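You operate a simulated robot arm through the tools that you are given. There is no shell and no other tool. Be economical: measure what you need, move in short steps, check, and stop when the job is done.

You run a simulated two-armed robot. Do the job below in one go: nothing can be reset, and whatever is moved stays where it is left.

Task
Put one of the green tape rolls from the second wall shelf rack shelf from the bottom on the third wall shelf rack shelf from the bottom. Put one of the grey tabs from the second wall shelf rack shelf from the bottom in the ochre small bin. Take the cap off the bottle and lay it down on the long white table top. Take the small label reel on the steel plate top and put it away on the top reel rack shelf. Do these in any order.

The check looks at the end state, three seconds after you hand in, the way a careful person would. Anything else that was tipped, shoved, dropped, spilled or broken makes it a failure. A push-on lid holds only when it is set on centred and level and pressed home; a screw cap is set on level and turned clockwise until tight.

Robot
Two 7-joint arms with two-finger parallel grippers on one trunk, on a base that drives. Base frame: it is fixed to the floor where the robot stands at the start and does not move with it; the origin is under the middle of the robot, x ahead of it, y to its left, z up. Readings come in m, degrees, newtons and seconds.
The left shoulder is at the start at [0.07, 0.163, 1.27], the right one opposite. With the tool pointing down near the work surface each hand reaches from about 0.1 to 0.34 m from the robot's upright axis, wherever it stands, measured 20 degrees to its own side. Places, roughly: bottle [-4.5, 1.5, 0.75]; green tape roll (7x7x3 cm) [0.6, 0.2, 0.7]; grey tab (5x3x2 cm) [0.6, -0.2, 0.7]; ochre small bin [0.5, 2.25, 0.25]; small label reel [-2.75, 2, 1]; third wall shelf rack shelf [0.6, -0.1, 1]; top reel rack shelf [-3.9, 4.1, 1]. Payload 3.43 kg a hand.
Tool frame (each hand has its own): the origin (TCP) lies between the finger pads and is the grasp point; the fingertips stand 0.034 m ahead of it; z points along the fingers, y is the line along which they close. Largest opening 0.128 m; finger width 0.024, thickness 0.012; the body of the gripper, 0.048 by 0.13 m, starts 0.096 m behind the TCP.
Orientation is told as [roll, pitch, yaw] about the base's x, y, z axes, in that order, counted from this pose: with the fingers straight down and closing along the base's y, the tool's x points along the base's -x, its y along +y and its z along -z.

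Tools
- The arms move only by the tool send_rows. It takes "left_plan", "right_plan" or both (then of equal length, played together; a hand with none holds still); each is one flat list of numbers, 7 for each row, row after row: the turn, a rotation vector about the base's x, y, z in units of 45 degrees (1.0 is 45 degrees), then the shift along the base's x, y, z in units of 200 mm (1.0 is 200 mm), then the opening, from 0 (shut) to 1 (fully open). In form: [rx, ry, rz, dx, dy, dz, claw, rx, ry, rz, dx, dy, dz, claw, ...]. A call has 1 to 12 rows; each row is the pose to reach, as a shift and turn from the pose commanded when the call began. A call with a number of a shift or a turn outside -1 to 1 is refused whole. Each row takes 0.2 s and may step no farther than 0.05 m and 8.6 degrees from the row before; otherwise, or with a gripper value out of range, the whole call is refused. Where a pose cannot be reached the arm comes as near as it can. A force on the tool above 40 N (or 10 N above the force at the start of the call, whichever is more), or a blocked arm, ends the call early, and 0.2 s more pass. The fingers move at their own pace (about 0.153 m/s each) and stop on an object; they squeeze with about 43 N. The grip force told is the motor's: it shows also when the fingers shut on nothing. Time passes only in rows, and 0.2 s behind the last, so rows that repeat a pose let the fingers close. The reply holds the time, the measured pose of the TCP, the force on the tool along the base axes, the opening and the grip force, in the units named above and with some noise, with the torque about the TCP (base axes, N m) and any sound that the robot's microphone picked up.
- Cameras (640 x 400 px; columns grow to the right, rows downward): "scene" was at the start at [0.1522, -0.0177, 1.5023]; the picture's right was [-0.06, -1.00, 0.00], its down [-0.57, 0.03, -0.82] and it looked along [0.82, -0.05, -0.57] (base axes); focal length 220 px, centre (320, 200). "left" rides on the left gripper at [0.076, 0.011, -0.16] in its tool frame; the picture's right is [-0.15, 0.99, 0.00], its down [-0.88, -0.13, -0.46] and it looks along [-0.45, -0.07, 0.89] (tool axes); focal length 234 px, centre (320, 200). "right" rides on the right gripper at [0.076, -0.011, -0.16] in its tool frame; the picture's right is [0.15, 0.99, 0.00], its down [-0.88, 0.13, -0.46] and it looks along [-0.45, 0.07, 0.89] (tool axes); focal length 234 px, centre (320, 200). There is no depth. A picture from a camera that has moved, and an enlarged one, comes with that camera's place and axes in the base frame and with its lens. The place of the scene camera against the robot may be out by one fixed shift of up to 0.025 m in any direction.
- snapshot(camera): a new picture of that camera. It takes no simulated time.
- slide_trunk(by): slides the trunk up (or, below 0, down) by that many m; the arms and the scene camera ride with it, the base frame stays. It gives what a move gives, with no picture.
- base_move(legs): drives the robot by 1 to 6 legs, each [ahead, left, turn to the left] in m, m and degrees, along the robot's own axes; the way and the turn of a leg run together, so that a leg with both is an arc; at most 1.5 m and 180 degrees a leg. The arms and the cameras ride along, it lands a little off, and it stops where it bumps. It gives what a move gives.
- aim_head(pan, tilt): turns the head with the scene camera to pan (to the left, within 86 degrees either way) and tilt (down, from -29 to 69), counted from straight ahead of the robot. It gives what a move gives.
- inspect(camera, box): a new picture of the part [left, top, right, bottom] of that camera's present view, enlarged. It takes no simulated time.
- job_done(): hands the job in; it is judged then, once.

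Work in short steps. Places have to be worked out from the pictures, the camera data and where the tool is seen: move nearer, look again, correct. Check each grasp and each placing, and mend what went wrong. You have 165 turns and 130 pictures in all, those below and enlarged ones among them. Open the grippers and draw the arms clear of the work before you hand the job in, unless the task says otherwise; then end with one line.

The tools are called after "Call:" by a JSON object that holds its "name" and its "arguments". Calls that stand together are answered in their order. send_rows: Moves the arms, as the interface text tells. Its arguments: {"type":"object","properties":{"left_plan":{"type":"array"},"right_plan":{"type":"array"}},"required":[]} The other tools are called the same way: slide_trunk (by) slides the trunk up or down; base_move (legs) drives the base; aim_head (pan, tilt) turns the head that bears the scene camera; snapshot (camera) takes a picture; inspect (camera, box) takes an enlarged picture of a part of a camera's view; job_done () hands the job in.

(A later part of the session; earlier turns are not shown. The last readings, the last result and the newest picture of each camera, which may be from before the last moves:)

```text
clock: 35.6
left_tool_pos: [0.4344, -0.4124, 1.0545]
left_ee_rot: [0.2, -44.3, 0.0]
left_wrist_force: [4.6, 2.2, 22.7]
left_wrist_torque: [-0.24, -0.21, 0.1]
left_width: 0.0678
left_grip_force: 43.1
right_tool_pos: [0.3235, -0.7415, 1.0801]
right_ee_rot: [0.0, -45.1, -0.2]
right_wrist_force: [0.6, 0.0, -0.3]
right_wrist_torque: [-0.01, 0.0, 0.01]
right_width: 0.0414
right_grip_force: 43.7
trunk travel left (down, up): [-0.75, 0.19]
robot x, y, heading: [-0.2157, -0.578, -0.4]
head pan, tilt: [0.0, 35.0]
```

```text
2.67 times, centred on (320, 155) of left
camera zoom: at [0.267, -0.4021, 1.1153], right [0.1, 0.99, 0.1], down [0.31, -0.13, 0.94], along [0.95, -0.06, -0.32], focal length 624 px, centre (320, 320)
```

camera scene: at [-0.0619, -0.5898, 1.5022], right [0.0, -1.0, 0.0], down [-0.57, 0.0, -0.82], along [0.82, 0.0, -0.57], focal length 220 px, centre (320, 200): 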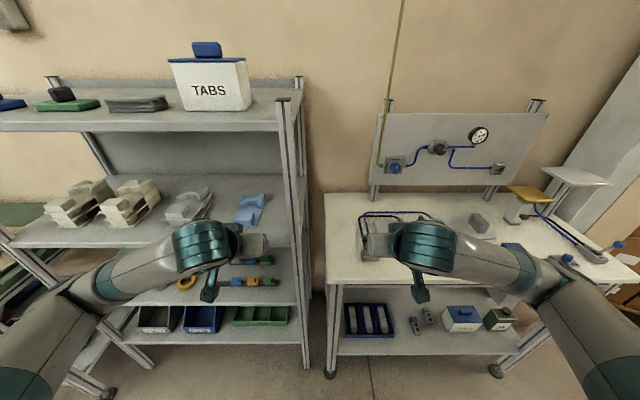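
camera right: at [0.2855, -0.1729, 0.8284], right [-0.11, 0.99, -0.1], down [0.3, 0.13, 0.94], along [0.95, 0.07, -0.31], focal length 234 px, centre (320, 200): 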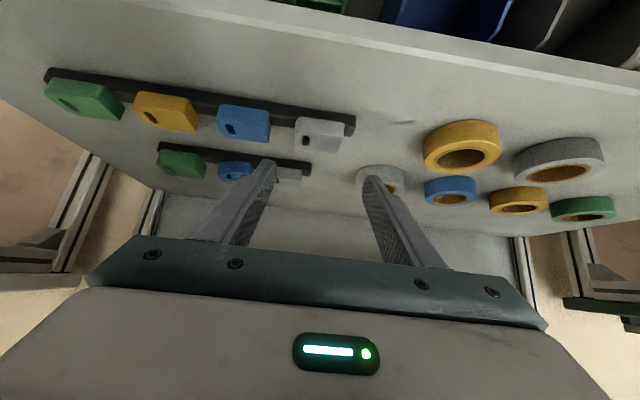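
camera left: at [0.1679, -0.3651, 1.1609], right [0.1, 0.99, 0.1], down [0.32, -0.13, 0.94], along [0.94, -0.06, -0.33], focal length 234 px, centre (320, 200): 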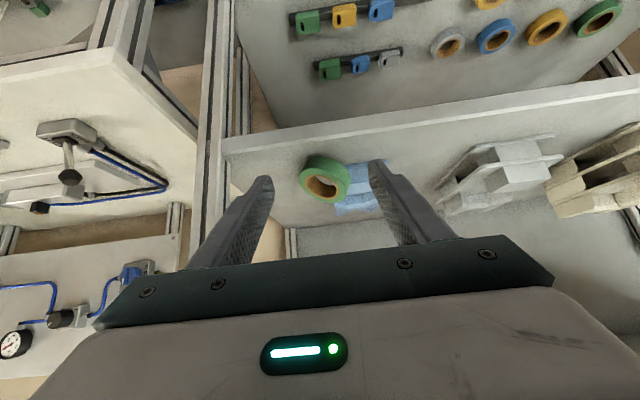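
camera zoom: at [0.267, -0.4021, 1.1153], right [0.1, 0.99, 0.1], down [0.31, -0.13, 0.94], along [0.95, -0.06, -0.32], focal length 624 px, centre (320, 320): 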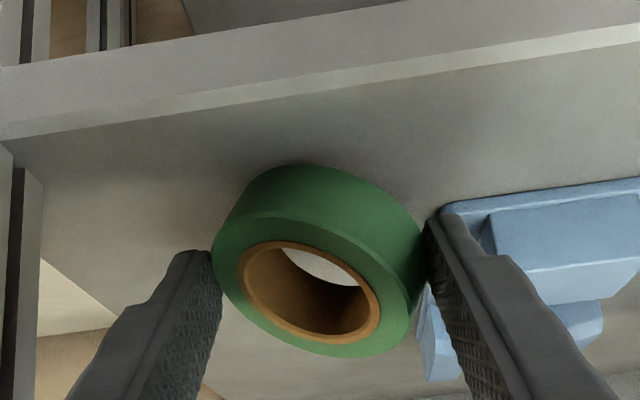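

It is clear of the blue casting and the right edge touches the shelf. I'll ease up, release, and back out.

Call:
{"name": "send_rows", "arguments": {"left_plan": [0, 0, 0, 0, 0, 0.01, 0.48, 0, 0, 0, 0, 0, 0.01, 0.55, 0, 0, 0, 0, 0, 0.01, 0.62, 0, 0, 0, 0, 0, 0.01, 0.62, 0, 0, 0, -0.03, 0, 0.1, 0.62, 0, 0, 0, -0.1, 0, 0.2, 0.62, 0, 0, 0, -0.3, 0, 0.25, 0.62, 0, 0, 0, -0.5, 0, 0.25, 0.62]}}

Call:
{"name": "inspect", "arguments": {"camera": "left", "box": [200, 100, 440, 250]}}

```text
clock: 37.4
left_tool_pos: [0.3347, -0.4113, 1.1025]
left_ee_rot: [0.3, -44.0, -0.2]
left_wrist_force: [0.6, -1.2, -0.9]
left_wrist_torque: [0.02, -0.02, -0.04]
left_width: 0.0793
left_grip_force: 0.1
right_tool_pos: [0.3237, -0.7413, 1.0798]
right_ee_rot: [0.1, -44.8, -0.2]
right_wrist_force: [0.3, 0.6, 0.2]
right_wrist_torque: [-0.02, -0.01, 0.01]
right_width: 0.0413
right_grip_force: 43.3
trunk travel left (down, up): [-0.75, 0.19]
robot x, y, heading: [-0.2141, -0.5761, -0.2]
head pan, tilt: [0.0, 35.0]
```

```text
2.67 times, centred on (320, 175) of left
camera zoom: at [0.1683, -0.4006, 1.1637], right [0.1, 0.99, 0.11], down [0.32, -0.13, 0.94], along [0.94, -0.06, -0.33], focal length 624 px, centre (320, 267)
```

zoom: 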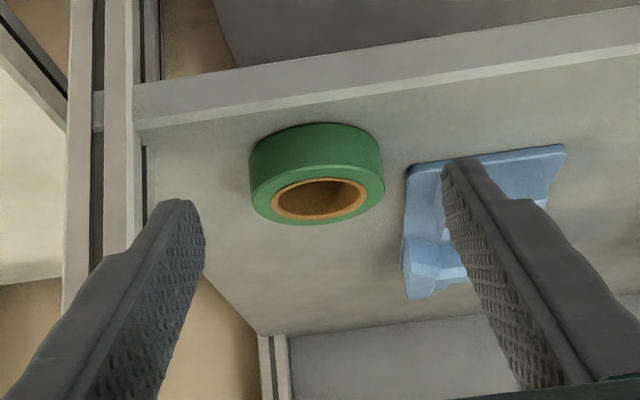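

The roll now lies flat on the third shelf. I'll back off and look to the left toward the ochre bin area (0.5, 2.25).

Call:
{"name": "base_move", "arguments": {"legs": [[-0.5, 0, 0]]}}

Call:
{"name": "aim_head", "arguments": {"pan": 65, "tilt": 25}}

Call:
{"name": "snapshot", "arguments": {"camera": "scene"}}

```text
clock: 40.3
left_tool_pos: [-0.1502, -0.4079, 1.101]
left_ee_rot: [0.3, -44.0, 0.2]
left_wrist_force: [0.4, 0.3, -0.4]
left_wrist_torque: [0.02, 0.01, 0.01]
left_width: 0.0793
left_grip_force: 0.1
right_tool_pos: [-0.1605, -0.7387, 1.0802]
right_ee_rot: [0.0, -44.8, 0.2]
right_wrist_force: [0.3, -0.1, 0.2]
right_wrist_torque: [0.0, 0.0, -0.02]
right_width: 0.0415
right_grip_force: 43.2
trunk travel left (down, up): [-0.75, 0.19]
robot x, y, heading: [-0.6983, -0.5793, 0.3]
head pan, tilt: [0.0, 35.0]
```

```text
clock: 41.6
left_tool_pos: [-0.1506, -0.4073, 1.1028]
left_ee_rot: [0.2, -44.0, 0.2]
left_wrist_force: [0.1, 0.7, -0.7]
left_wrist_torque: [0.02, 0.03, -0.02]
left_width: 0.0792
left_grip_force: 0.1
right_tool_pos: [-0.1608, -0.7385, 1.0793]
right_ee_rot: [0.0, -44.8, 0.2]
right_wrist_force: [0.4, -0.3, 0.0]
right_wrist_torque: [0.05, -0.02, 0.04]
right_width: 0.0414
right_grip_force: 42.9
trunk travel left (down, up): [-0.75, 0.19]
robot x, y, heading: [-0.7007, -0.5772, 0.3]
head pan, tilt: [65.0, 25.0]
```

```text
95 pictures are left
camera scene: at [-0.5968, -0.5057, 1.5177], right [0.91, -0.42, 0.0], down [-0.18, -0.38, -0.91], along [0.38, 0.82, -0.42], focal length 220 px, centre (320, 200)
```

scene: 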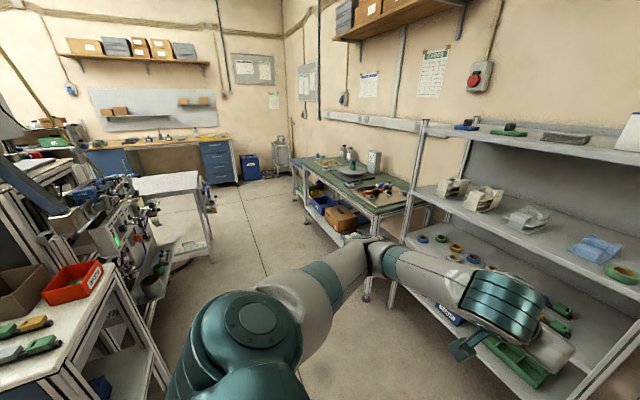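

The green bench lines the wall, with the bin likely on its lower shelf at the far end. The aisle is between x≈-0.87 and 0.39, so I'll move sideways along x≈-0.3.

Call:
{"name": "base_move", "arguments": {"legs": [[0.38, 0, 0], [0, 1.4, 0], [0, 0.9, 0]]}}

Call:
{"name": "snapshot", "arguments": {"camera": "scene"}}

Call:
{"name": "aim_head", "arguments": {"pan": 10, "tilt": 40}}

Call:
{"name": "snapshot", "arguments": {"camera": "scene"}}

```text
clock: 55.0
left_tool_pos: [0.235, 1.8903, 1.1011]
left_ee_rot: [0.3, -44.0, -0.7]
left_wrist_force: [-0.8, -0.1, -0.6]
left_wrist_torque: [-0.01, 0.04, -0.02]
left_width: 0.0795
left_grip_force: 0.0
right_tool_pos: [0.222, 1.5608, 1.0815]
right_ee_rot: [0.0, -44.9, -0.7]
right_wrist_force: [-0.1, 0.4, 0.5]
right_wrist_torque: [0.0, 0.01, -0.03]
right_width: 0.0414
right_grip_force: 43.2
trunk travel left (down, up): [-0.75, 0.19]
robot x, y, heading: [-0.3197, 1.7256, -1.0]
head pan, tilt: [65.0, 25.0]
```

```text
94 pictures are left
camera scene: at [-0.2118, 1.7997, 1.5178], right [0.9, -0.43, 0.0], down [-0.18, -0.38, -0.91], along [0.39, 0.82, -0.42], focal length 220 px, centre (320, 200)
```

scene: 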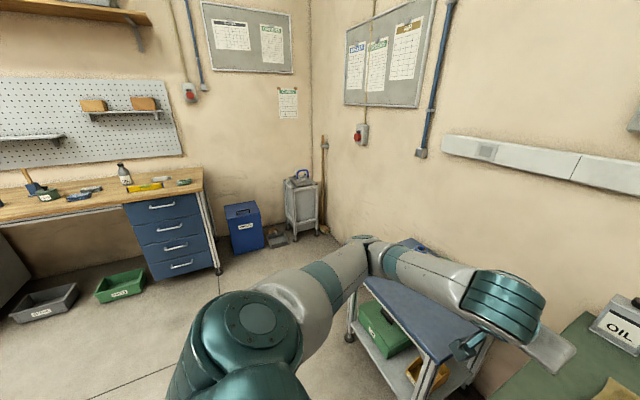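

```text
clock: 56.2
left_tool_pos: [0.2349, 1.891, 1.1013]
left_ee_rot: [0.3, -44.0, -0.7]
left_wrist_force: [0.1, -1.0, 0.3]
left_wrist_torque: [0.02, 0.01, -0.02]
left_width: 0.0794
left_grip_force: 0.1
right_tool_pos: [0.2203, 1.5605, 1.0802]
right_ee_rot: [0.0, -44.9, -0.7]
right_wrist_force: [-0.5, 0.4, -0.5]
right_wrist_torque: [0.0, -0.01, -0.03]
right_width: 0.0415
right_grip_force: 43.0
trunk travel left (down, up): [-0.75, 0.19]
robot x, y, heading: [-0.3181, 1.734, -0.6]
head pan, tilt: [10.0, 40.0]
```

```text
93 pictures are left
camera scene: at [-0.1678, 1.7307, 1.4944], right [0.16, -0.99, 0.0], down [-0.63, -0.1, -0.77], along [0.76, 0.12, -0.64], focal length 220 px, centre (320, 200)
```

scene: 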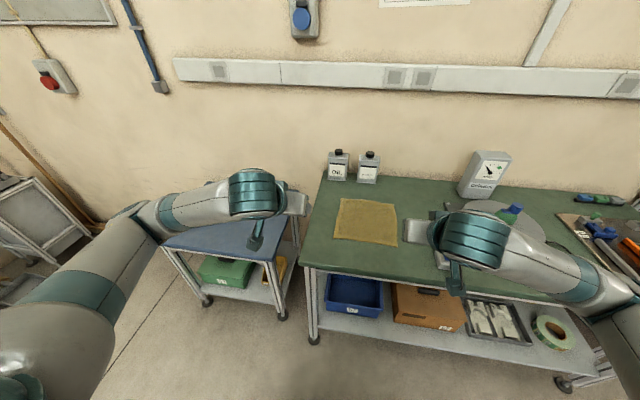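

A blue cart stands at about (0.4–0.7, 2.07+), its top at z≈0.65, with a green bin and an ochre bin on the lower shelf. I'll shift left so the right hand faces the ochre bin, lower the trunk, and look.

Call:
{"name": "base_move", "arguments": {"legs": [[0, 0.62, 0.6]]}}

Call:
{"name": "slide_trunk", "arguments": {"by": -0.6}}

Call:
{"name": "aim_head", "arguments": {"pan": 0, "tilt": 35}}

Call:
{"name": "snapshot", "arguments": {"camera": "scene"}}

Call:
{"name": "snapshot", "arguments": {"camera": "right"}}

```text
clock: 59.7
left_tool_pos: [0.2397, 2.5078, 1.1027]
left_ee_rot: [0.2, -44.1, -0.3]
left_wrist_force: [-0.6, 0.0, 0.2]
left_wrist_torque: [0.03, 0.03, 0.02]
left_width: 0.0794
left_grip_force: 0.0
right_tool_pos: [0.227, 2.1762, 1.0794]
right_ee_rot: [0.0, -44.9, -0.3]
right_wrist_force: [0.8, 0.0, -0.2]
right_wrist_torque: [0.0, -0.04, 0.05]
right_width: 0.0412
right_grip_force: 43.2
trunk travel left (down, up): [-0.75, 0.19]
robot x, y, heading: [-0.3118, 2.3411, -0.1]
head pan, tilt: [10.0, 40.0]
```

```text
refused: -0.6 is not a number from -0.4 to 0.4
```

```text
clock: 60.4
left_tool_pos: [0.2376, 2.5083, 1.102]
left_ee_rot: [0.3, -44.0, -0.3]
left_wrist_force: [-0.3, -0.2, 0.0]
left_wrist_torque: [-0.01, -0.01, 0.01]
left_width: 0.0794
left_grip_force: 0.1
right_tool_pos: [0.2264, 2.1772, 1.0804]
right_ee_rot: [0.1, -45.0, -0.3]
right_wrist_force: [-0.3, 0.1, 0.0]
right_wrist_torque: [0.02, 0.02, 0.0]
right_width: 0.0411
right_grip_force: 43.4
trunk travel left (down, up): [-0.75, 0.19]
robot x, y, heading: [-0.3126, 2.3451, -0.3]
head pan, tilt: [0.0, 35.0]
```

```text
92 pictures are left
camera scene: at [-0.1583, 2.3302, 1.502], right [0.0, -1.0, 0.0], down [-0.57, 0.0, -0.82], along [0.82, 0.0, -0.57], focal length 220 px, centre (320, 200)
```

scene: 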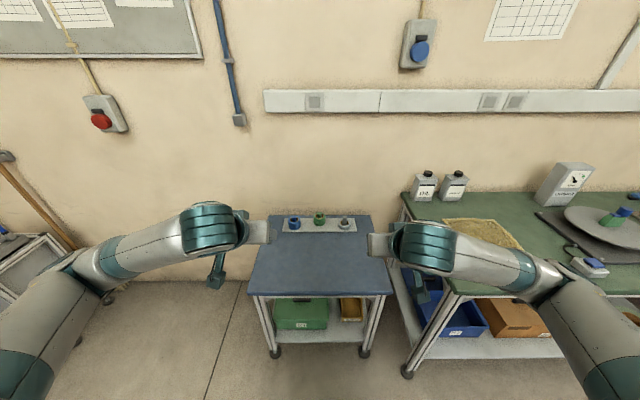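

```text
91 pictures are left
camera right: at [0.0601, 2.1677, 1.1395], right [-0.1, 0.99, -0.1], down [0.3, 0.13, 0.94], along [0.95, 0.06, -0.31], focal length 234 px, centre (320, 200)
```

right: 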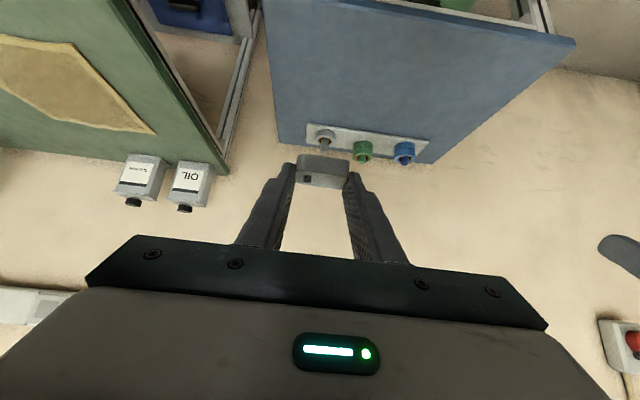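

Call:
{"name": "slide_trunk", "arguments": {"by": -0.4}}

Call:
{"name": "slide_trunk", "arguments": {"by": -0.2}}

Call:
{"name": "snapshot", "arguments": {"camera": "scene"}}

Call:
{"name": "snapshot", "arguments": {"camera": "right"}}

```text
clock: 64.2
left_tool_pos: [0.2383, 2.5069, 0.7018]
left_ee_rot: [0.3, -44.0, -0.4]
left_wrist_force: [-0.4, -0.6, 1.2]
left_wrist_torque: [0.0, 0.0, -0.02]
left_width: 0.0793
left_grip_force: 0.1
right_tool_pos: [0.2276, 2.1767, 0.6795]
right_ee_rot: [0.0, -44.9, -0.3]
right_wrist_force: [-1.1, -0.3, -0.4]
right_wrist_torque: [-0.01, 0.02, -0.01]
right_width: 0.0412
right_grip_force: 43.5
trunk travel left (down, up): [-0.35, 0.59]
robot x, y, heading: [-0.3081, 2.3441, -0.4]
head pan, tilt: [0.0, 35.0]
```

```text
clock: 66.4
left_tool_pos: [0.2395, 2.5084, 0.5011]
left_ee_rot: [0.3, -44.0, -0.4]
left_wrist_force: [1.0, 0.6, 0.6]
left_wrist_torque: [-0.02, -0.03, 0.02]
left_width: 0.0793
left_grip_force: 0.2
right_tool_pos: [0.2266, 2.1768, 0.4808]
right_ee_rot: [0.1, -44.9, -0.3]
right_wrist_force: [0.4, -0.6, -0.2]
right_wrist_torque: [0.02, -0.04, -0.02]
right_width: 0.0416
right_grip_force: 42.8
trunk travel left (down, up): [-0.15, 0.79]
robot x, y, heading: [-0.3113, 2.3451, -0.5]
head pan, tilt: [0.0, 35.0]
```

```text
90 pictures are left
camera scene: at [-0.1585, 2.3298, 0.9021], right [-0.01, -1.0, 0.0], down [-0.57, 0.0, -0.82], along [0.82, 0.0, -0.57], focal length 220 px, centre (320, 200)
```

scene: 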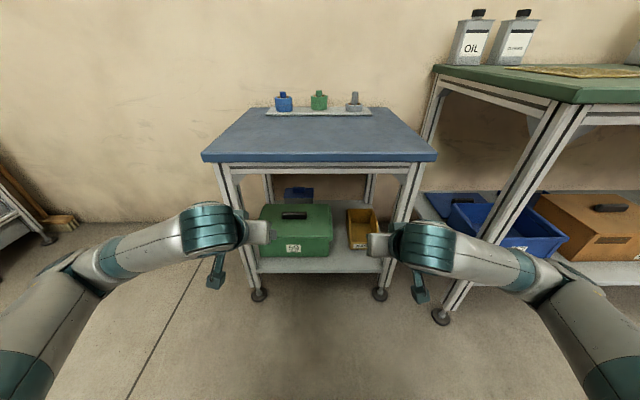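

```text
89 pictures are left
camera right: at [0.0599, 2.1675, 0.5396], right [-0.1, 0.99, -0.1], down [0.3, 0.13, 0.94], along [0.95, 0.06, -0.31], focal length 234 px, centre (320, 200)
```

right: 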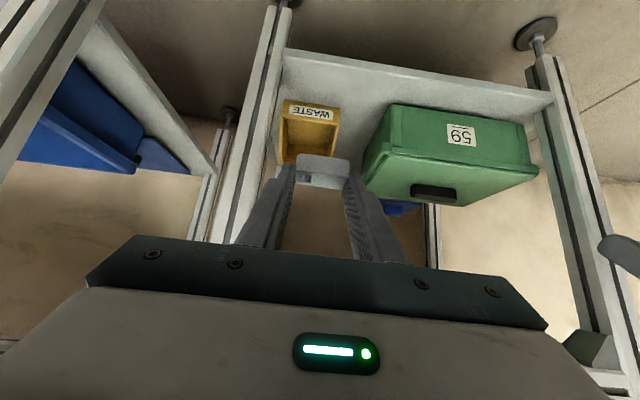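

The ochre bin sits at x≈0.46–0.56, y≈2.09–2.21, near the cart's right leg (y≈2.08). I'll approach in front of it first and look.

Call:
{"name": "send_rows", "arguments": {"right_plan": [0, 0, 0, 0.15, -0.02, -0.12, 0.25, 0, 0, 0, 0.3, -0.04, -0.24, 0.25, 0, 0, 0, 0.45, -0.06, -0.36, 0.25, 0, 0, 0, 0.6, -0.08, -0.48, 0.25, 0, 0, 0, 0.75, -0.08, -0.6, 0.25, 0, 0, 0, 0.75, -0.08, -0.6, 0.25]}}

Call:
{"name": "snapshot", "arguments": {"camera": "right"}}

Call:
{"name": "snapshot", "arguments": {"camera": "scene"}}

```text
clock: 67.8
left_tool_pos: [0.2391, 2.5081, 0.5006]
left_ee_rot: [0.2, -43.9, -0.3]
left_wrist_force: [1.3, 0.2, -0.6]
left_wrist_torque: [0.02, -0.03, -0.02]
left_width: 0.0795
left_grip_force: 0.2
right_tool_pos: [0.376, 2.1604, 0.3588]
right_ee_rot: [0.1, -44.9, -0.3]
right_wrist_force: [1.1, 0.0, 0.2]
right_wrist_torque: [-0.03, -0.03, -0.02]
right_width: 0.0412
right_grip_force: 43.6
trunk travel left (down, up): [-0.15, 0.79]
robot x, y, heading: [-0.3122, 2.346, -0.5]
head pan, tilt: [0.0, 35.0]
```

```text
88 pictures are left
camera right: at [0.2092, 2.1504, 0.4179], right [-0.1, 0.99, -0.1], down [0.3, 0.13, 0.94], along [0.95, 0.06, -0.31], focal length 234 px, centre (320, 200)
```

right: 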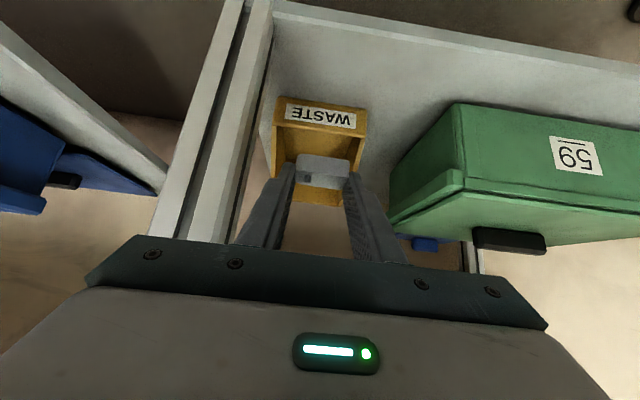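

```text
87 pictures are left
camera scene: at [-0.1584, 2.3298, 0.902], right [-0.01, -1.0, 0.0], down [-0.57, 0.0, -0.82], along [0.82, 0.0, -0.57], focal length 220 px, centre (320, 200)
```

scene: 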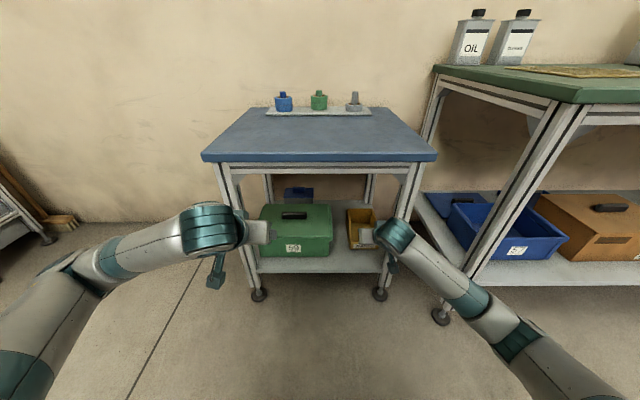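

The bin's opening starts about x≈0.45 with the front rim at z≈0.26, y≈2.10–2.21. I'll advance over it and dip slightly in before releasing.

Call:
{"name": "send_rows", "arguments": {"right_plan": [0, 0, 0, 0.2, 0.01, -0.05, 0.25, 0, 0, 0, 0.4, 0.01, -0.15, 0.25, 0, 0, 0, 0.58, 0.01, -0.22, 0.25, 0, 0, 0, 0.62, 0.01, -0.3, 0.25, 0, 0, 0, 0.62, 0.01, -0.3, 0.25]}}

Call:
{"name": "snapshot", "arguments": {"camera": "right"}}

```text
clock: 69.0
left_tool_pos: [0.2396, 2.5094, 0.501]
left_ee_rot: [0.4, -44.0, -0.2]
left_wrist_force: [-0.3, 0.2, 0.3]
left_wrist_torque: [0.0, 0.0, -0.01]
left_width: 0.0796
left_grip_force: 0.0
right_tool_pos: [0.5008, 2.1629, 0.2984]
right_ee_rot: [0.0, -44.9, -0.3]
right_wrist_force: [1.1, 3.3, -0.1]
right_wrist_torque: [-0.39, 0.11, -0.27]
right_width: 0.0412
right_grip_force: 43.0
trunk travel left (down, up): [-0.15, 0.79]
robot x, y, heading: [-0.3113, 2.3443, -0.6]
head pan, tilt: [0.0, 35.0]
```

```text
86 pictures are left
camera right: at [0.3335, 2.1536, 0.3595], right [-0.1, 0.99, -0.1], down [0.3, 0.13, 0.94], along [0.95, 0.06, -0.31], focal length 234 px, centre (320, 200)
```

right: 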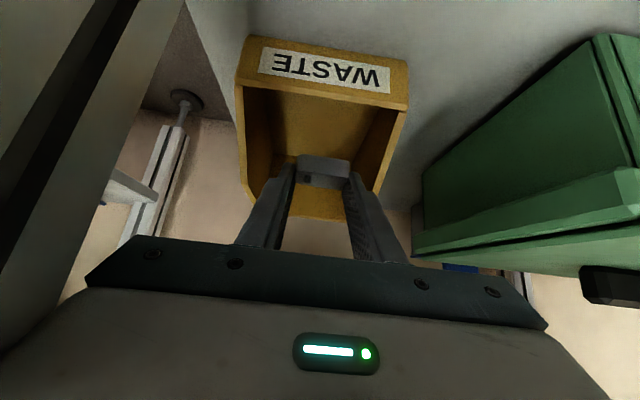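

The tab is over the bin interior. A small side force hints at brushing the cart leg, so I'll nudge 5 mm left, dip 1.5 cm, and release with a small opening.

Call:
{"name": "send_rows", "arguments": {"right_plan": [0, 0, 0, 0.0, 0.03, -0.03, 0.25, 0, 0, 0, 0.0, 0.03, -0.08, 0.25, 0, 0, 0, 0.0, 0.03, -0.08, 0.38, 0, 0, 0, 0.0, 0.03, -0.08, 0.44, 0, 0, 0, 0.0, 0.03, -0.08, 0.44, 0, 0, 0, 0, 0.03, 0.08, 0.44, 0, 0, 0, 0, 0.03, 0.08, 0.44]}}

Call:
{"name": "snapshot", "arguments": {"camera": "right"}}

```text
clock: 70.6
left_tool_pos: [0.2394, 2.5088, 0.5014]
left_ee_rot: [0.3, -44.0, -0.3]
left_wrist_force: [0.2, 1.0, -0.5]
left_wrist_torque: [0.0, 0.01, -0.01]
left_width: 0.0792
left_grip_force: 0.1
right_tool_pos: [0.501, 2.1696, 0.3166]
right_ee_rot: [0.1, -44.9, -0.2]
right_wrist_force: [0.1, 0.4, 0.7]
right_wrist_torque: [-0.01, 0.03, 0.02]
right_width: 0.0564
right_grip_force: 0.0
trunk travel left (down, up): [-0.15, 0.79]
robot x, y, heading: [-0.3075, 2.3408, 0.0]
head pan, tilt: [0.0, 35.0]
```

```text
85 pictures are left
camera right: at [0.3344, 2.1604, 0.3757], right [-0.1, 0.99, -0.1], down [0.3, 0.13, 0.94], along [0.95, 0.06, -0.31], focal length 234 px, centre (320, 200)
```

right: 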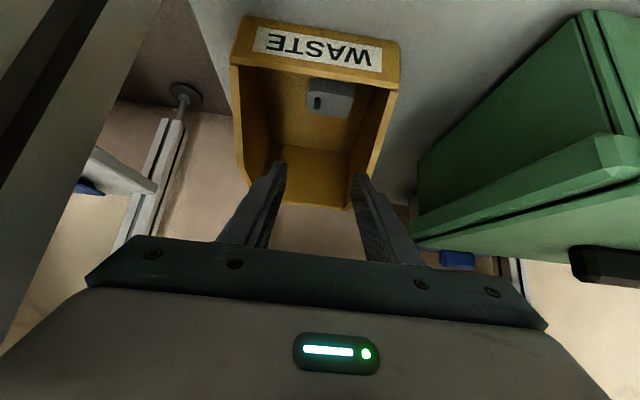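

The tab is in the ochre bin. I'll withdraw the right hand straight back.

Call:
{"name": "send_rows", "arguments": {"right_plan": [0, 0, 0, -0.2, 0, 0.04, 0.44, 0, 0, 0, -0.4, 0, 0.1, 0.44, 0, 0, 0, -0.6, 0, 0.2, 0.44, 0, 0, 0, -0.8, 0, 0.3, 0.44, 0, 0, 0, -1, 0, 0.4, 0.44]}}

Call:
{"name": "base_move", "arguments": {"legs": [[-0.25, 0, 0]]}}

Call:
{"name": "slide_trunk", "arguments": {"by": 0.4}}

Call:
{"name": "aim_head", "arguments": {"pan": 86, "tilt": 20}}

Call:
{"name": "snapshot", "arguments": {"camera": "scene"}}

```text
clock: 71.8
left_tool_pos: [0.2389, 2.5084, 0.5024]
left_ee_rot: [0.4, -44.0, -0.3]
left_wrist_force: [0.8, -1.0, -0.6]
left_wrist_torque: [0.01, -0.01, 0.04]
left_width: 0.0793
left_grip_force: 0.0
right_tool_pos: [0.3015, 2.1676, 0.396]
right_ee_rot: [0.0, -44.9, -0.3]
right_wrist_force: [0.1, 0.5, -0.2]
right_wrist_torque: [0.02, 0.01, -0.01]
right_width: 0.0562
right_grip_force: 0.0
trunk travel left (down, up): [-0.15, 0.79]
robot x, y, heading: [-0.3075, 2.3416, -0.0]
head pan, tilt: [0.0, 35.0]
```

```text
clock: 73.6
left_tool_pos: [-0.0111, 2.5106, 0.5012]
left_ee_rot: [0.1, -44.0, -0.2]
left_wrist_force: [-0.2, 0.6, 0.7]
left_wrist_torque: [0.01, 0.0, -0.02]
left_width: 0.0795
left_grip_force: 0.1
right_tool_pos: [0.0521, 2.171, 0.3965]
right_ee_rot: [0.0, -44.9, -0.2]
right_wrist_force: [0.2, -0.3, 1.4]
right_wrist_torque: [-0.01, 0.0, 0.02]
right_width: 0.0563
right_grip_force: 0.1
trunk travel left (down, up): [-0.15, 0.79]
robot x, y, heading: [-0.562, 2.3422, -0.1]
head pan, tilt: [0.0, 35.0]
```

```text
clock: 77.4
left_tool_pos: [-0.011, 2.5107, 0.9019]
left_ee_rot: [0.2, -44.1, -0.1]
left_wrist_force: [0.2, 0.3, 0.1]
left_wrist_torque: [0.01, -0.03, 0.02]
left_width: 0.0793
left_grip_force: 0.0
right_tool_pos: [0.0529, 2.1707, 0.7958]
right_ee_rot: [0.0, -44.8, -0.2]
right_wrist_force: [0.4, -0.2, -0.1]
right_wrist_torque: [0.0, 0.0, 0.02]
right_width: 0.0563
right_grip_force: 0.1
trunk travel left (down, up): [-0.55, 0.39]
robot x, y, heading: [-0.562, 2.3454, -0.0]
head pan, tilt: [0.0, 35.0]
```

```text
clock: 79.0
left_tool_pos: [-0.0119, 2.5103, 0.9019]
left_ee_rot: [0.2, -44.0, -0.3]
left_wrist_force: [0.8, -0.7, 0.2]
left_wrist_torque: [0.0, 0.01, -0.04]
left_width: 0.0794
left_grip_force: 0.0
right_tool_pos: [0.0525, 2.172, 0.7963]
right_ee_rot: [0.0, -44.9, -0.2]
right_wrist_force: [0.8, 0.6, 0.5]
right_wrist_torque: [0.01, 0.02, 0.05]
right_width: 0.0563
right_grip_force: 0.1
trunk travel left (down, up): [-0.55, 0.39]
robot x, y, heading: [-0.5622, 2.3455, -0.3]
head pan, tilt: [85.9, 20.0]
```

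```text
84 pictures are left
camera scene: at [-0.4897, 2.4243, 1.3258], right [1.0, -0.07, 0.0], down [-0.03, -0.34, -0.94], along [0.07, 0.94, -0.34], focal length 220 px, centre (320, 200)
```

scene: 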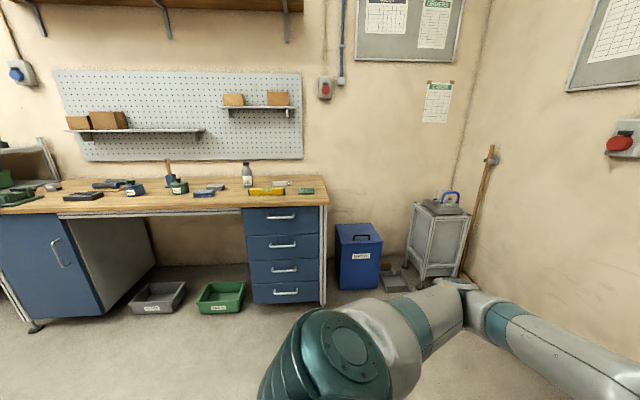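

I'll turn left to face the workshop's interior (toward -x) and survey it.

Call:
{"name": "base_move", "arguments": {"legs": [[0, 0, 90]]}}

Call:
{"name": "aim_head", "arguments": {"pan": 75, "tilt": 25}}

Call:
{"name": "snapshot", "arguments": {"camera": "scene"}}

```text
clock: 83.3
left_tool_pos: [-0.7312, 2.8912, 0.9023]
left_ee_rot: [0.3, -44.0, 90.4]
left_wrist_force: [-0.7, 0.5, 0.0]
left_wrist_torque: [-0.03, 0.01, 0.02]
left_width: 0.0795
left_grip_force: 0.0
right_tool_pos: [-0.394, 2.9594, 0.7951]
right_ee_rot: [0.0, -44.9, 90.3]
right_wrist_force: [-0.2, -0.5, 0.5]
right_wrist_torque: [-0.01, -0.03, -0.01]
right_width: 0.0562
right_grip_force: 0.1
trunk travel left (down, up): [-0.55, 0.39]
robot x, y, heading: [-0.5629, 2.3444, 90.3]
head pan, tilt: [85.9, 20.0]
```

```text
clock: 84.0
left_tool_pos: [-0.7326, 2.8909, 0.9004]
left_ee_rot: [0.4, -44.0, 90.3]
left_wrist_force: [0.4, -1.0, -0.6]
left_wrist_torque: [0.0, -0.02, 0.0]
left_width: 0.0793
left_grip_force: 0.1
right_tool_pos: [-0.3928, 2.958, 0.797]
right_ee_rot: [-0.1, -44.9, 90.3]
right_wrist_force: [-0.5, -0.5, 0.2]
right_wrist_torque: [0.0, -0.01, 0.0]
right_width: 0.0562
right_grip_force: 0.1
trunk travel left (down, up): [-0.55, 0.39]
robot x, y, heading: [-0.5629, 2.3449, 90.2]
head pan, tilt: [75.0, 25.0]
```

```text
83 pictures are left
camera scene: at [-0.6364, 2.4052, 1.3178], right [0.25, 0.97, 0.0], down [0.41, -0.11, -0.91], along [-0.88, 0.23, -0.42], focal length 220 px, centre (320, 200)
```

scene: 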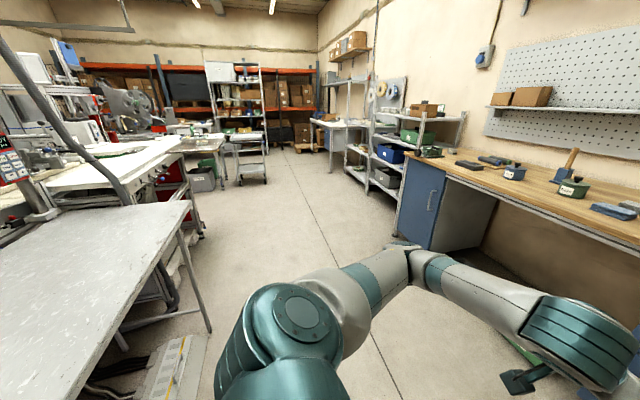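

The aisle runs along -x between the grey tables (edge y≈2.04) and the wooden bench (front y≈3.73). I'll go to y≈2.8, turn to face -x, advance, and look.

Call:
{"name": "base_move", "arguments": {"legs": [[0.45, 0, 0], [0, 0, 90], [1.0, 0, 0]]}}

Call:
{"name": "aim_head", "arguments": {"pan": 25, "tilt": 25}}

Call:
{"name": "snapshot", "arguments": {"camera": "scene"}}

Call:
{"name": "aim_head", "arguments": {"pan": -30, "tilt": 20}}

Call:
{"name": "snapshot", "arguments": {"camera": "scene"}}

```text
clock: 95.2
left_tool_pos: [-2.0927, 2.6029, 0.9006]
left_ee_rot: [0.3, -44.0, -179.2]
left_wrist_force: [0.7, -0.4, 0.7]
left_wrist_torque: [-0.01, 0.02, 0.0]
left_width: 0.0795
left_grip_force: 0.0
right_tool_pos: [-2.1629, 2.9408, 0.7962]
right_ee_rot: [0.0, -44.9, -179.3]
right_wrist_force: [-0.5, 0.0, 0.4]
right_wrist_torque: [-0.01, -0.02, 0.01]
right_width: 0.0563
right_grip_force: 0.1
trunk travel left (down, up): [-0.55, 0.39]
robot x, y, heading: [-1.5463, 2.7801, -179.2]
head pan, tilt: [75.0, 25.0]
```

```text
clock: 96.4
left_tool_pos: [-2.0929, 2.602, 0.902]
left_ee_rot: [0.3, -44.0, -179.3]
left_wrist_force: [-0.3, 0.3, 0.4]
left_wrist_torque: [0.0, 0.02, -0.02]
left_width: 0.0794
left_grip_force: 0.0
right_tool_pos: [-2.1623, 2.9406, 0.7967]
right_ee_rot: [0.0, -44.9, -179.2]
right_wrist_force: [-0.1, 0.1, -0.1]
right_wrist_torque: [-0.04, 0.0, 0.01]
right_width: 0.0564
right_grip_force: 0.0
trunk travel left (down, up): [-0.55, 0.39]
robot x, y, heading: [-1.5521, 2.7775, -179.5]
head pan, tilt: [25.0, 25.0]
```

```text
82 pictures are left
camera scene: at [-1.6659, 2.725, 1.3178], right [-0.43, 0.9, 0.0], down [0.38, 0.18, -0.91], along [-0.82, -0.39, -0.42], focal length 220 px, centre (320, 200)
```

scene: 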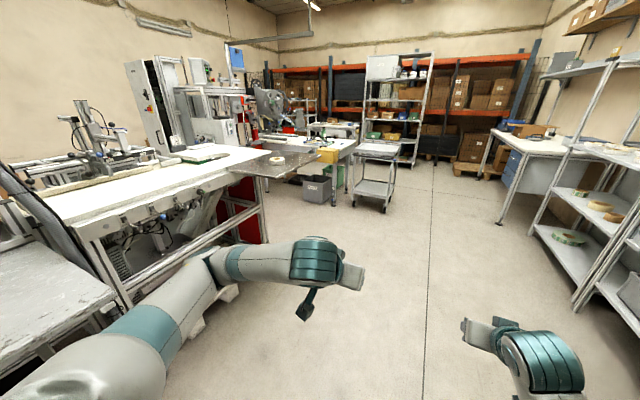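

```text
clock: 97.6
left_tool_pos: [-2.0928, 2.6022, 0.9019]
left_ee_rot: [0.3, -44.0, -179.3]
left_wrist_force: [-0.3, 0.1, -0.7]
left_wrist_torque: [0.03, 0.0, 0.02]
left_width: 0.0793
left_grip_force: 0.1
right_tool_pos: [-2.1627, 2.9416, 0.7959]
right_ee_rot: [0.0, -44.9, -179.3]
right_wrist_force: [0.4, 0.4, -0.3]
right_wrist_torque: [0.04, -0.01, 0.0]
right_width: 0.0562
right_grip_force: 0.0
trunk travel left (down, up): [-0.55, 0.39]
robot x, y, heading: [-1.5482, 2.7782, -179.2]
head pan, tilt: [-30.0, 20.0]
```

```text
81 pictures are left
camera scene: at [-1.6642, 2.8105, 1.3258], right [0.49, 0.87, 0.0], down [0.3, -0.17, -0.94], along [-0.82, 0.46, -0.34], focal length 220 px, centre (320, 200)
```

scene: 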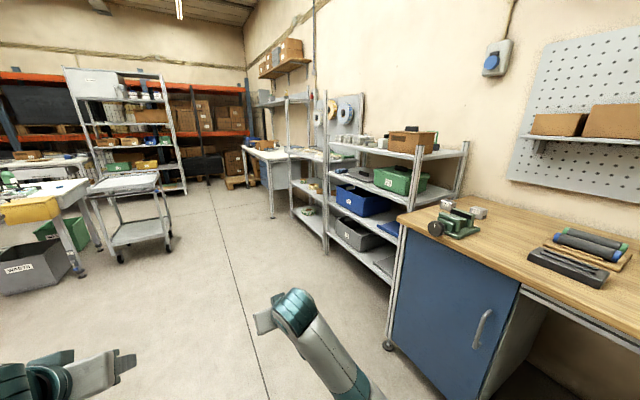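

The steel plate juts out on the left with the reel at about (-2.73, 1.93). The bin rack and reel rack are on the right (front y≈3.67). I'll drive to about (-2.65, 2.95) and turn to face -y.

Call:
{"name": "base_move", "arguments": {"legs": [[1.1, -0.15, 0], [0, 0, 89]]}}

Call:
{"name": "aim_head", "arguments": {"pan": 0, "tilt": 30}}

Call:
{"name": "snapshot", "arguments": {"camera": "scene"}}

```text
clock: 107.2
left_tool_pos: [-2.5094, 2.3693, 0.9022]
left_ee_rot: [0.3, -44.1, -91.1]
left_wrist_force: [-1.8, 0.0, 0.4]
left_wrist_torque: [-0.02, 0.01, 0.0]
left_width: 0.0792
left_grip_force: 0.1
right_tool_pos: [-2.8492, 2.3112, 0.7971]
right_ee_rot: [0.1, -44.9, -91.0]
right_wrist_force: [-0.1, -0.7, -1.2]
right_wrist_torque: [-0.02, 0.0, -0.02]
right_width: 0.0566
right_grip_force: 0.1
trunk travel left (down, up): [-0.55, 0.39]
robot x, y, heading: [-2.6677, 2.9208, -91.3]
head pan, tilt: [-30.0, 20.0]
```

```text
clock: 108.1
left_tool_pos: [-2.5098, 2.3693, 0.9011]
left_ee_rot: [0.2, -44.1, -91.2]
left_wrist_force: [0.6, -1.4, -0.7]
left_wrist_torque: [0.01, -0.04, -0.03]
left_width: 0.0794
left_grip_force: 0.2
right_tool_pos: [-2.8509, 2.3119, 0.7964]
right_ee_rot: [0.0, -44.9, -91.1]
right_wrist_force: [0.1, 0.3, 0.9]
right_wrist_torque: [0.0, -0.04, -0.01]
right_width: 0.0563
right_grip_force: 0.0
trunk travel left (down, up): [-0.55, 0.39]
robot x, y, heading: [-2.6704, 2.9224, -90.9]
head pan, tilt: [0.0, 30.0]
```

```text
80 pictures are left
camera scene: at [-2.6562, 2.769, 1.3098], right [-1.0, 0.02, 0.0], down [0.01, 0.5, -0.87], along [-0.02, -0.87, -0.5], focal length 220 px, centre (320, 200)
```

scene: 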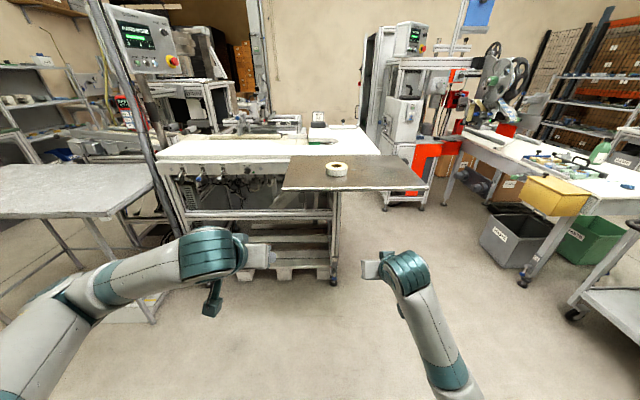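

The reel stands near the plate's front edge. I'll raise the trunk and use the right wrist camera to pin it down.

Call:
{"name": "slide_trunk", "arguments": {"by": 0.28}}

Call:
{"name": "snapshot", "arguments": {"camera": "right"}}

Call:
{"name": "inspect", "arguments": {"camera": "scene", "box": [240, 140, 440, 265]}}

```text
clock: 111.0
left_tool_pos: [-2.5089, 2.3699, 1.1812]
left_ee_rot: [0.3, -44.1, -91.1]
left_wrist_force: [0.6, 0.1, 0.5]
left_wrist_torque: [0.02, -0.01, -0.05]
left_width: 0.0795
left_grip_force: 0.1
right_tool_pos: [-2.8499, 2.3121, 1.0769]
right_ee_rot: [0.0, -44.9, -91.1]
right_wrist_force: [0.2, 0.3, -0.8]
right_wrist_torque: [0.0, 0.01, -0.01]
right_width: 0.0562
right_grip_force: 0.1
trunk travel left (down, up): [-0.83, 0.11]
robot x, y, heading: [-2.6697, 2.9215, -90.9]
head pan, tilt: [0.0, 30.0]
```

```text
79 pictures are left
camera right: at [-2.8585, 2.4788, 1.1356], right [0.99, 0.09, -0.1], down [0.12, -0.3, 0.94], along [0.05, -0.95, -0.31], focal length 234 px, centre (320, 200)
```

right: 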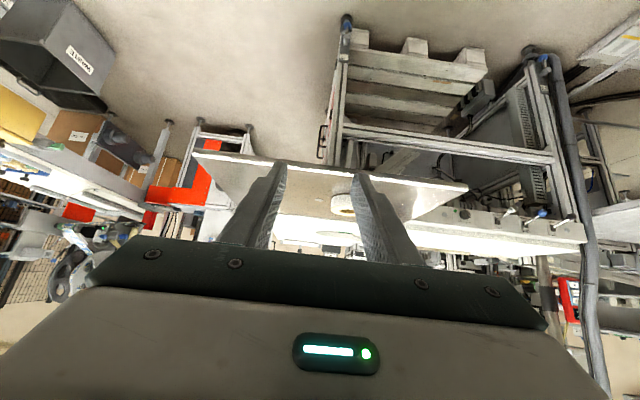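

```text
3.20 times, centred on (340, 202) of scene
camera zoom: at [-2.6561, 2.7688, 1.5897], right [-1.0, 0.02, 0.0], down [0.01, 0.5, -0.87], along [-0.02, -0.87, -0.5], focal length 704 px, centre (256, 192)
```

zoom: 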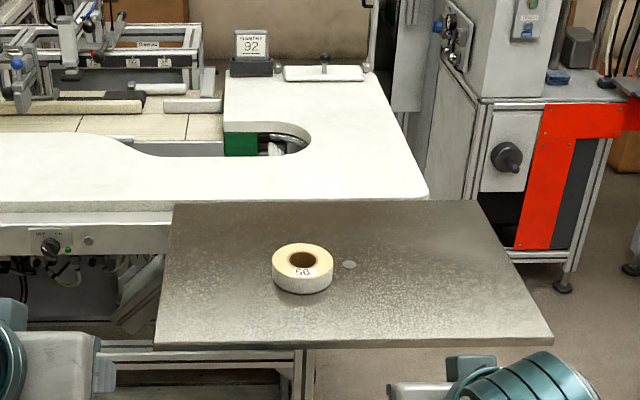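

Triangulated, the reel's top is near (-2.746, 1.91, ~0.96). I'll slide the right hand over to x≈-2.746 and drive 0.25 m ahead.

Call:
{"name": "send_rows", "arguments": {"right_plan": [0, 0, 0, 0.2, 0, 0, 0.6, 0, 0, 0, 0.4, 0, 0, 0.75, 0, 0, 0, 0.52, 0, 0, 0.85, 0, 0, 0, 0.52, 0, 0, 0.85]}}

Call:
{"name": "base_move", "arguments": {"legs": [[0.25, 0, 0]]}}

Call:
{"name": "snapshot", "arguments": {"camera": "right"}}

```text
clock: 112.0
left_tool_pos: [-2.51, 2.3704, 1.1819]
left_ee_rot: [0.3, -43.9, -91.0]
left_wrist_force: [0.4, -0.3, 0.2]
left_wrist_torque: [0.01, 0.0, -0.03]
left_width: 0.0796
left_grip_force: 0.1
right_tool_pos: [-2.7464, 2.3108, 1.0742]
right_ee_rot: [0.0, -45.0, -91.2]
right_wrist_force: [-0.4, -0.2, 1.0]
right_wrist_torque: [0.0, -0.01, 0.0]
right_width: 0.1089
right_grip_force: 0.0
trunk travel left (down, up): [-0.83, 0.11]
robot x, y, heading: [-2.6692, 2.9222, -91.0]
head pan, tilt: [0.0, 30.0]
```

```text
clock: 113.8
left_tool_pos: [-2.5126, 2.1264, 1.1817]
left_ee_rot: [0.3, -43.9, -90.9]
left_wrist_force: [-0.1, 0.5, -0.7]
left_wrist_torque: [0.0, -0.03, -0.01]
left_width: 0.0798
left_grip_force: 0.0
right_tool_pos: [-2.7491, 2.0661, 1.0751]
right_ee_rot: [0.1, -44.9, -90.9]
right_wrist_force: [0.1, -0.4, -0.5]
right_wrist_torque: [-0.02, 0.0, 0.01]
right_width: 0.109
right_grip_force: 0.0
trunk travel left (down, up): [-0.83, 0.11]
robot x, y, heading: [-2.6684, 2.6816, -90.8]
head pan, tilt: [0.0, 30.0]
```

```text
77 pictures are left
camera right: at [-2.758, 2.2341, 1.1338], right [0.99, 0.09, -0.1], down [0.13, -0.3, 0.94], along [0.05, -0.95, -0.31], focal length 234 px, centre (320, 200)
```

right: 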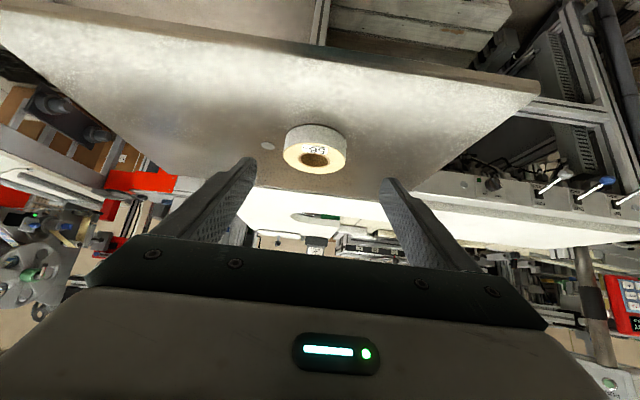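

The reel is about 9 cm wide, centred near (-2.757, 1.90), top ≈0.96. I'll extend over it at z≈1.035 with a wide opening, then look.

Call:
{"name": "send_rows", "arguments": {"right_plan": [0, 0, 0, 0, -0.2, 0, 0.92, 0, 0, 0, -0.02, -0.4, 0, 0.92, 0, 0, 0, -0.04, -0.6, 0, 0.92, 0, 0, 0, -0.04, -0.75, -0.1, 0.92, 0, 0, 0, -0.04, -0.75, -0.2, 0.92, 0, 0, 0, -0.04, -0.75, -0.2, 0.92]}}

Call:
{"name": "snapshot", "arguments": {"camera": "right"}}

```text
clock: 115.2
left_tool_pos: [-2.5127, 2.127, 1.1817]
left_ee_rot: [0.3, -44.0, -90.9]
left_wrist_force: [-0.1, -0.5, 0.1]
left_wrist_torque: [0.04, -0.03, -0.01]
left_width: 0.0792
left_grip_force: 0.0
right_tool_pos: [-2.7574, 1.9175, 1.0326]
right_ee_rot: [0.0, -44.8, -90.9]
right_wrist_force: [0.2, 0.7, 0.0]
right_wrist_torque: [-0.04, -0.02, -0.01]
right_width: 0.1177
right_grip_force: 0.1
trunk travel left (down, up): [-0.83, 0.11]
robot x, y, heading: [-2.6704, 2.6744, -91.0]
head pan, tilt: [0.0, 30.0]
```

```text
76 pictures are left
camera right: at [-2.7655, 2.0846, 1.0929], right [0.99, 0.09, -0.1], down [0.13, -0.3, 0.94], along [0.05, -0.95, -0.31], focal length 234 px, centre (320, 200)
```

right: 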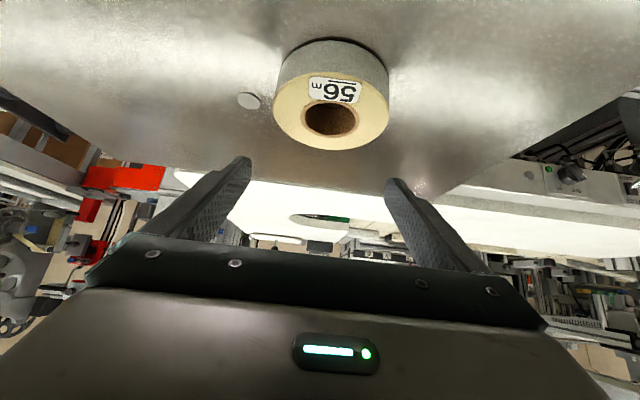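

The reel's top centre is ≈(-2.756, 1.922, 0.968), plate ≈0.935. I'll descend around it to z≈0.972 and close.

Call:
{"name": "send_rows", "arguments": {"right_plan": [0, 0, 0, 0.01, 0.05, -0.1, 0.92, 0, 0, 0, 0.01, 0.05, -0.2, 0.92, 0, 0, 0, 0.01, 0.05, -0.27, 0.92, 0, 0, 0, 0.01, 0.05, -0.3, 0.92, 0, 0, 0, 0.01, 0.05, -0.3, 0.92]}}

Call:
{"name": "snapshot", "arguments": {"camera": "right"}}

```text
clock: 116.3
left_tool_pos: [-2.5123, 2.1276, 1.1827]
left_ee_rot: [0.3, -44.1, -91.1]
left_wrist_force: [0.1, 0.2, -0.7]
left_wrist_torque: [-0.03, 0.0, 0.02]
left_width: 0.0794
left_grip_force: 0.1
right_tool_pos: [-2.7539, 1.9268, 0.9782]
right_ee_rot: [-0.1, -45.3, -91.0]
right_wrist_force: [-2.1, -5.1, 15.3]
right_wrist_torque: [-0.39, 0.34, 0.4]
right_width: 0.1173
right_grip_force: 0.1
trunk travel left (down, up): [-0.83, 0.11]
robot x, y, heading: [-2.6719, 2.6797, -91.0]
head pan, tilt: [0.0, 30.0]
```

```text
75 pictures are left
camera right: at [-2.7641, 2.0945, 1.0358], right [0.99, 0.09, -0.1], down [0.13, -0.3, 0.95], along [0.05, -0.95, -0.31], focal length 234 px, centre (320, 200)
```

right: 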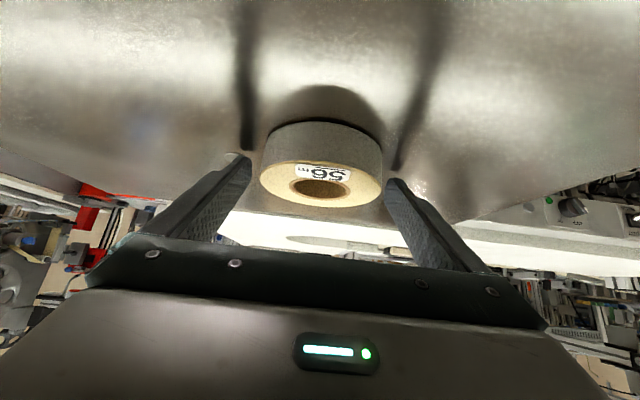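

Light contact with the plate (surface ≈0.944). I'll lift a few mm, close on the reel, then raise it.

Call:
{"name": "send_rows", "arguments": {"right_plan": [0, 0, 0, 0, 0, 0.04, 0.92, 0, 0, 0, 0, 0, 0.04, 0.75, 0, 0, 0, 0, 0, 0.04, 0.6, 0, 0, 0, 0, 0, 0.04, 0.6, 0, 0, 0, 0, 0, 0.04, 0.6, 0, 0, 0, 0, 0, 0.15, 0.6, 0, 0, 0, 0, 0, 0.35, 0.6, 0, 0, 0, 0, 0, 0.5, 0.6]}}

Call:
{"name": "snapshot", "arguments": {"camera": "right"}}

```text
clock: 118.2
left_tool_pos: [-2.5115, 2.1266, 1.1817]
left_ee_rot: [0.3, -44.0, -90.8]
left_wrist_force: [-0.4, 0.4, -0.2]
left_wrist_torque: [0.0, -0.01, -0.02]
left_width: 0.0792
left_grip_force: 0.0
right_tool_pos: [-2.7545, 1.9259, 1.0746]
right_ee_rot: [-0.1, -44.9, -91.0]
right_wrist_force: [-1.0, -0.7, -1.1]
right_wrist_torque: [-0.02, 0.05, 0.03]
right_width: 0.09
right_grip_force: 43.2
trunk travel left (down, up): [-0.83, 0.11]
robot x, y, heading: [-2.6713, 2.6762, -90.9]
head pan, tilt: [0.0, 30.0]
```

```text
74 pictures are left
camera right: at [-2.7648, 2.0939, 1.1344], right [0.99, 0.09, -0.1], down [0.13, -0.3, 0.94], along [0.05, -0.95, -0.31], focal length 234 px, centre (320, 200)
```

right: 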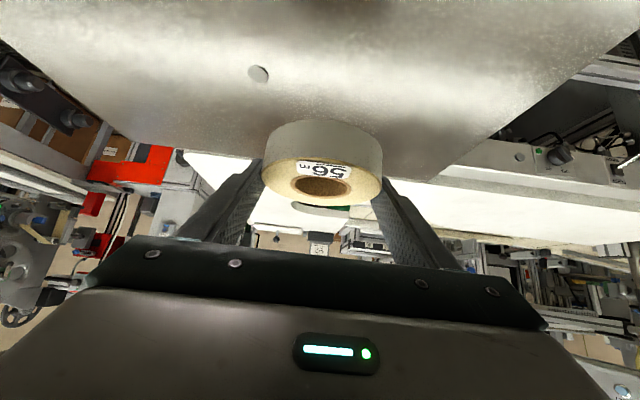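

Reel held firmly (0.090). I'll retract the arm, back up, turn around, and move toward the reel rack.

Call:
{"name": "send_rows", "arguments": {"right_plan": [0, 0, 0, 0, 0.2, 0.05, 0.6, 0, 0, 0, 0, 0.4, 0.05, 0.6, 0, 0, 0, 0, 0.6, 0.05, 0.6, 0, 0, 0, 0, 0.8, 0.05, 0.6, 0, 0, 0, 0, 0.95, 0.05, 0.6]}}

Call:
{"name": "base_move", "arguments": {"legs": [[-0.2, 0, 0], [0, 0, 178], [0, 0.8, 0]]}}

Call:
{"name": "aim_head", "arguments": {"pan": 10, "tilt": 25}}

Call:
{"name": "snapshot", "arguments": {"camera": "scene"}}

```text
clock: 119.3
left_tool_pos: [-2.5122, 2.1253, 1.1822]
left_ee_rot: [0.4, -44.1, -91.1]
left_wrist_force: [-0.2, -0.6, 0.1]
left_wrist_torque: [-0.03, -0.02, -0.01]
left_width: 0.0794
left_grip_force: 0.0
right_tool_pos: [-2.7914, 2.0508, 1.1687]
right_ee_rot: [-6.2, -55.0, -88.4]
right_wrist_force: [-0.3, 0.7, -1.1]
right_wrist_torque: [0.03, 0.01, 0.01]
right_width: 0.0902
right_grip_force: 42.8
trunk travel left (down, up): [-0.83, 0.11]
robot x, y, heading: [-2.6685, 2.6783, -90.9]
head pan, tilt: [0.0, 30.0]
stopped in row 5 (right hand): the arm was blocked; the commanded pose is now the measured one
```

```text
clock: 131.9
left_tool_pos: [-3.5818, 3.4889, 1.182]
left_ee_rot: [0.3, -44.0, 86.1]
left_wrist_force: [-0.1, -0.1, -0.3]
left_wrist_torque: [-0.03, 0.01, -0.01]
left_width: 0.0794
left_grip_force: 0.1
right_tool_pos: [-3.3006, 3.5487, 1.1669]
right_ee_rot: [-6.3, -55.0, 88.7]
right_wrist_force: [1.2, -0.6, -1.2]
right_wrist_torque: [0.02, 0.0, 0.0]
right_width: 0.0897
right_grip_force: 42.9
trunk travel left (down, up): [-0.83, 0.11]
robot x, y, heading: [-3.4533, 2.9331, 86.0]
head pan, tilt: [0.0, 30.0]
```

```text
clock: 132.6
left_tool_pos: [-3.5832, 3.489, 1.181]
left_ee_rot: [0.3, -44.0, 86.0]
left_wrist_force: [0.0, 0.1, 0.7]
left_wrist_torque: [-0.04, -0.02, -0.02]
left_width: 0.0796
left_grip_force: 0.1
right_tool_pos: [-3.2994, 3.5475, 1.1671]
right_ee_rot: [-6.5, -54.9, 88.9]
right_wrist_force: [-0.2, -0.1, -1.3]
right_wrist_torque: [-0.03, 0.0, 0.03]
right_width: 0.0898
right_grip_force: 42.6
trunk travel left (down, up): [-0.83, 0.11]
robot x, y, heading: [-3.4503, 2.9293, 86.3]
head pan, tilt: [10.0, 25.0]
```

```text
73 pictures are left
camera scene: at [-3.4445, 3.0601, 1.5977], right [0.99, 0.11, 0.0], down [0.05, -0.42, -0.91], along [-0.1, 0.9, -0.42], focal length 220 px, centre (320, 200)
```

scene: 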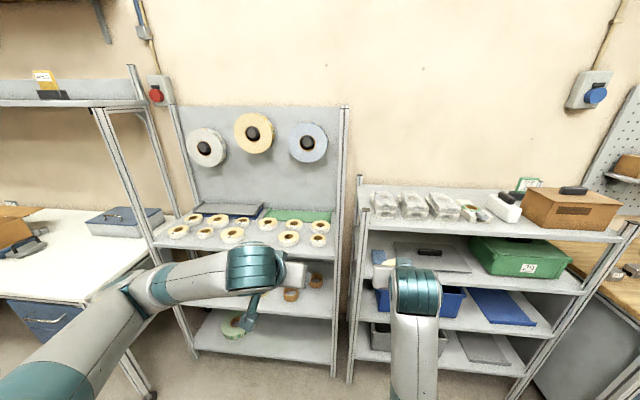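

The hand ended slightly twisted, which I'll correct. The reel rack is ahead-left, its top shelf carrying small reels, so I'll enlarge it to find free space.

Call:
{"name": "inspect", "arguments": {"camera": "scene", "box": [140, 190, 350, 321]}}

```text
3.05 times, centred on (245, 256) of scene
camera zoom: at [-3.4445, 3.0601, 1.5977], right [0.99, 0.11, 0.0], down [0.05, -0.42, -0.91], along [-0.1, 0.9, -0.42], focal length 671 px, centre (549, 31)
```

zoom: 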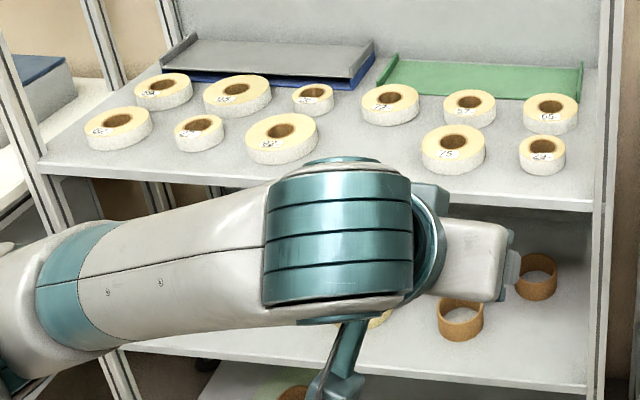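

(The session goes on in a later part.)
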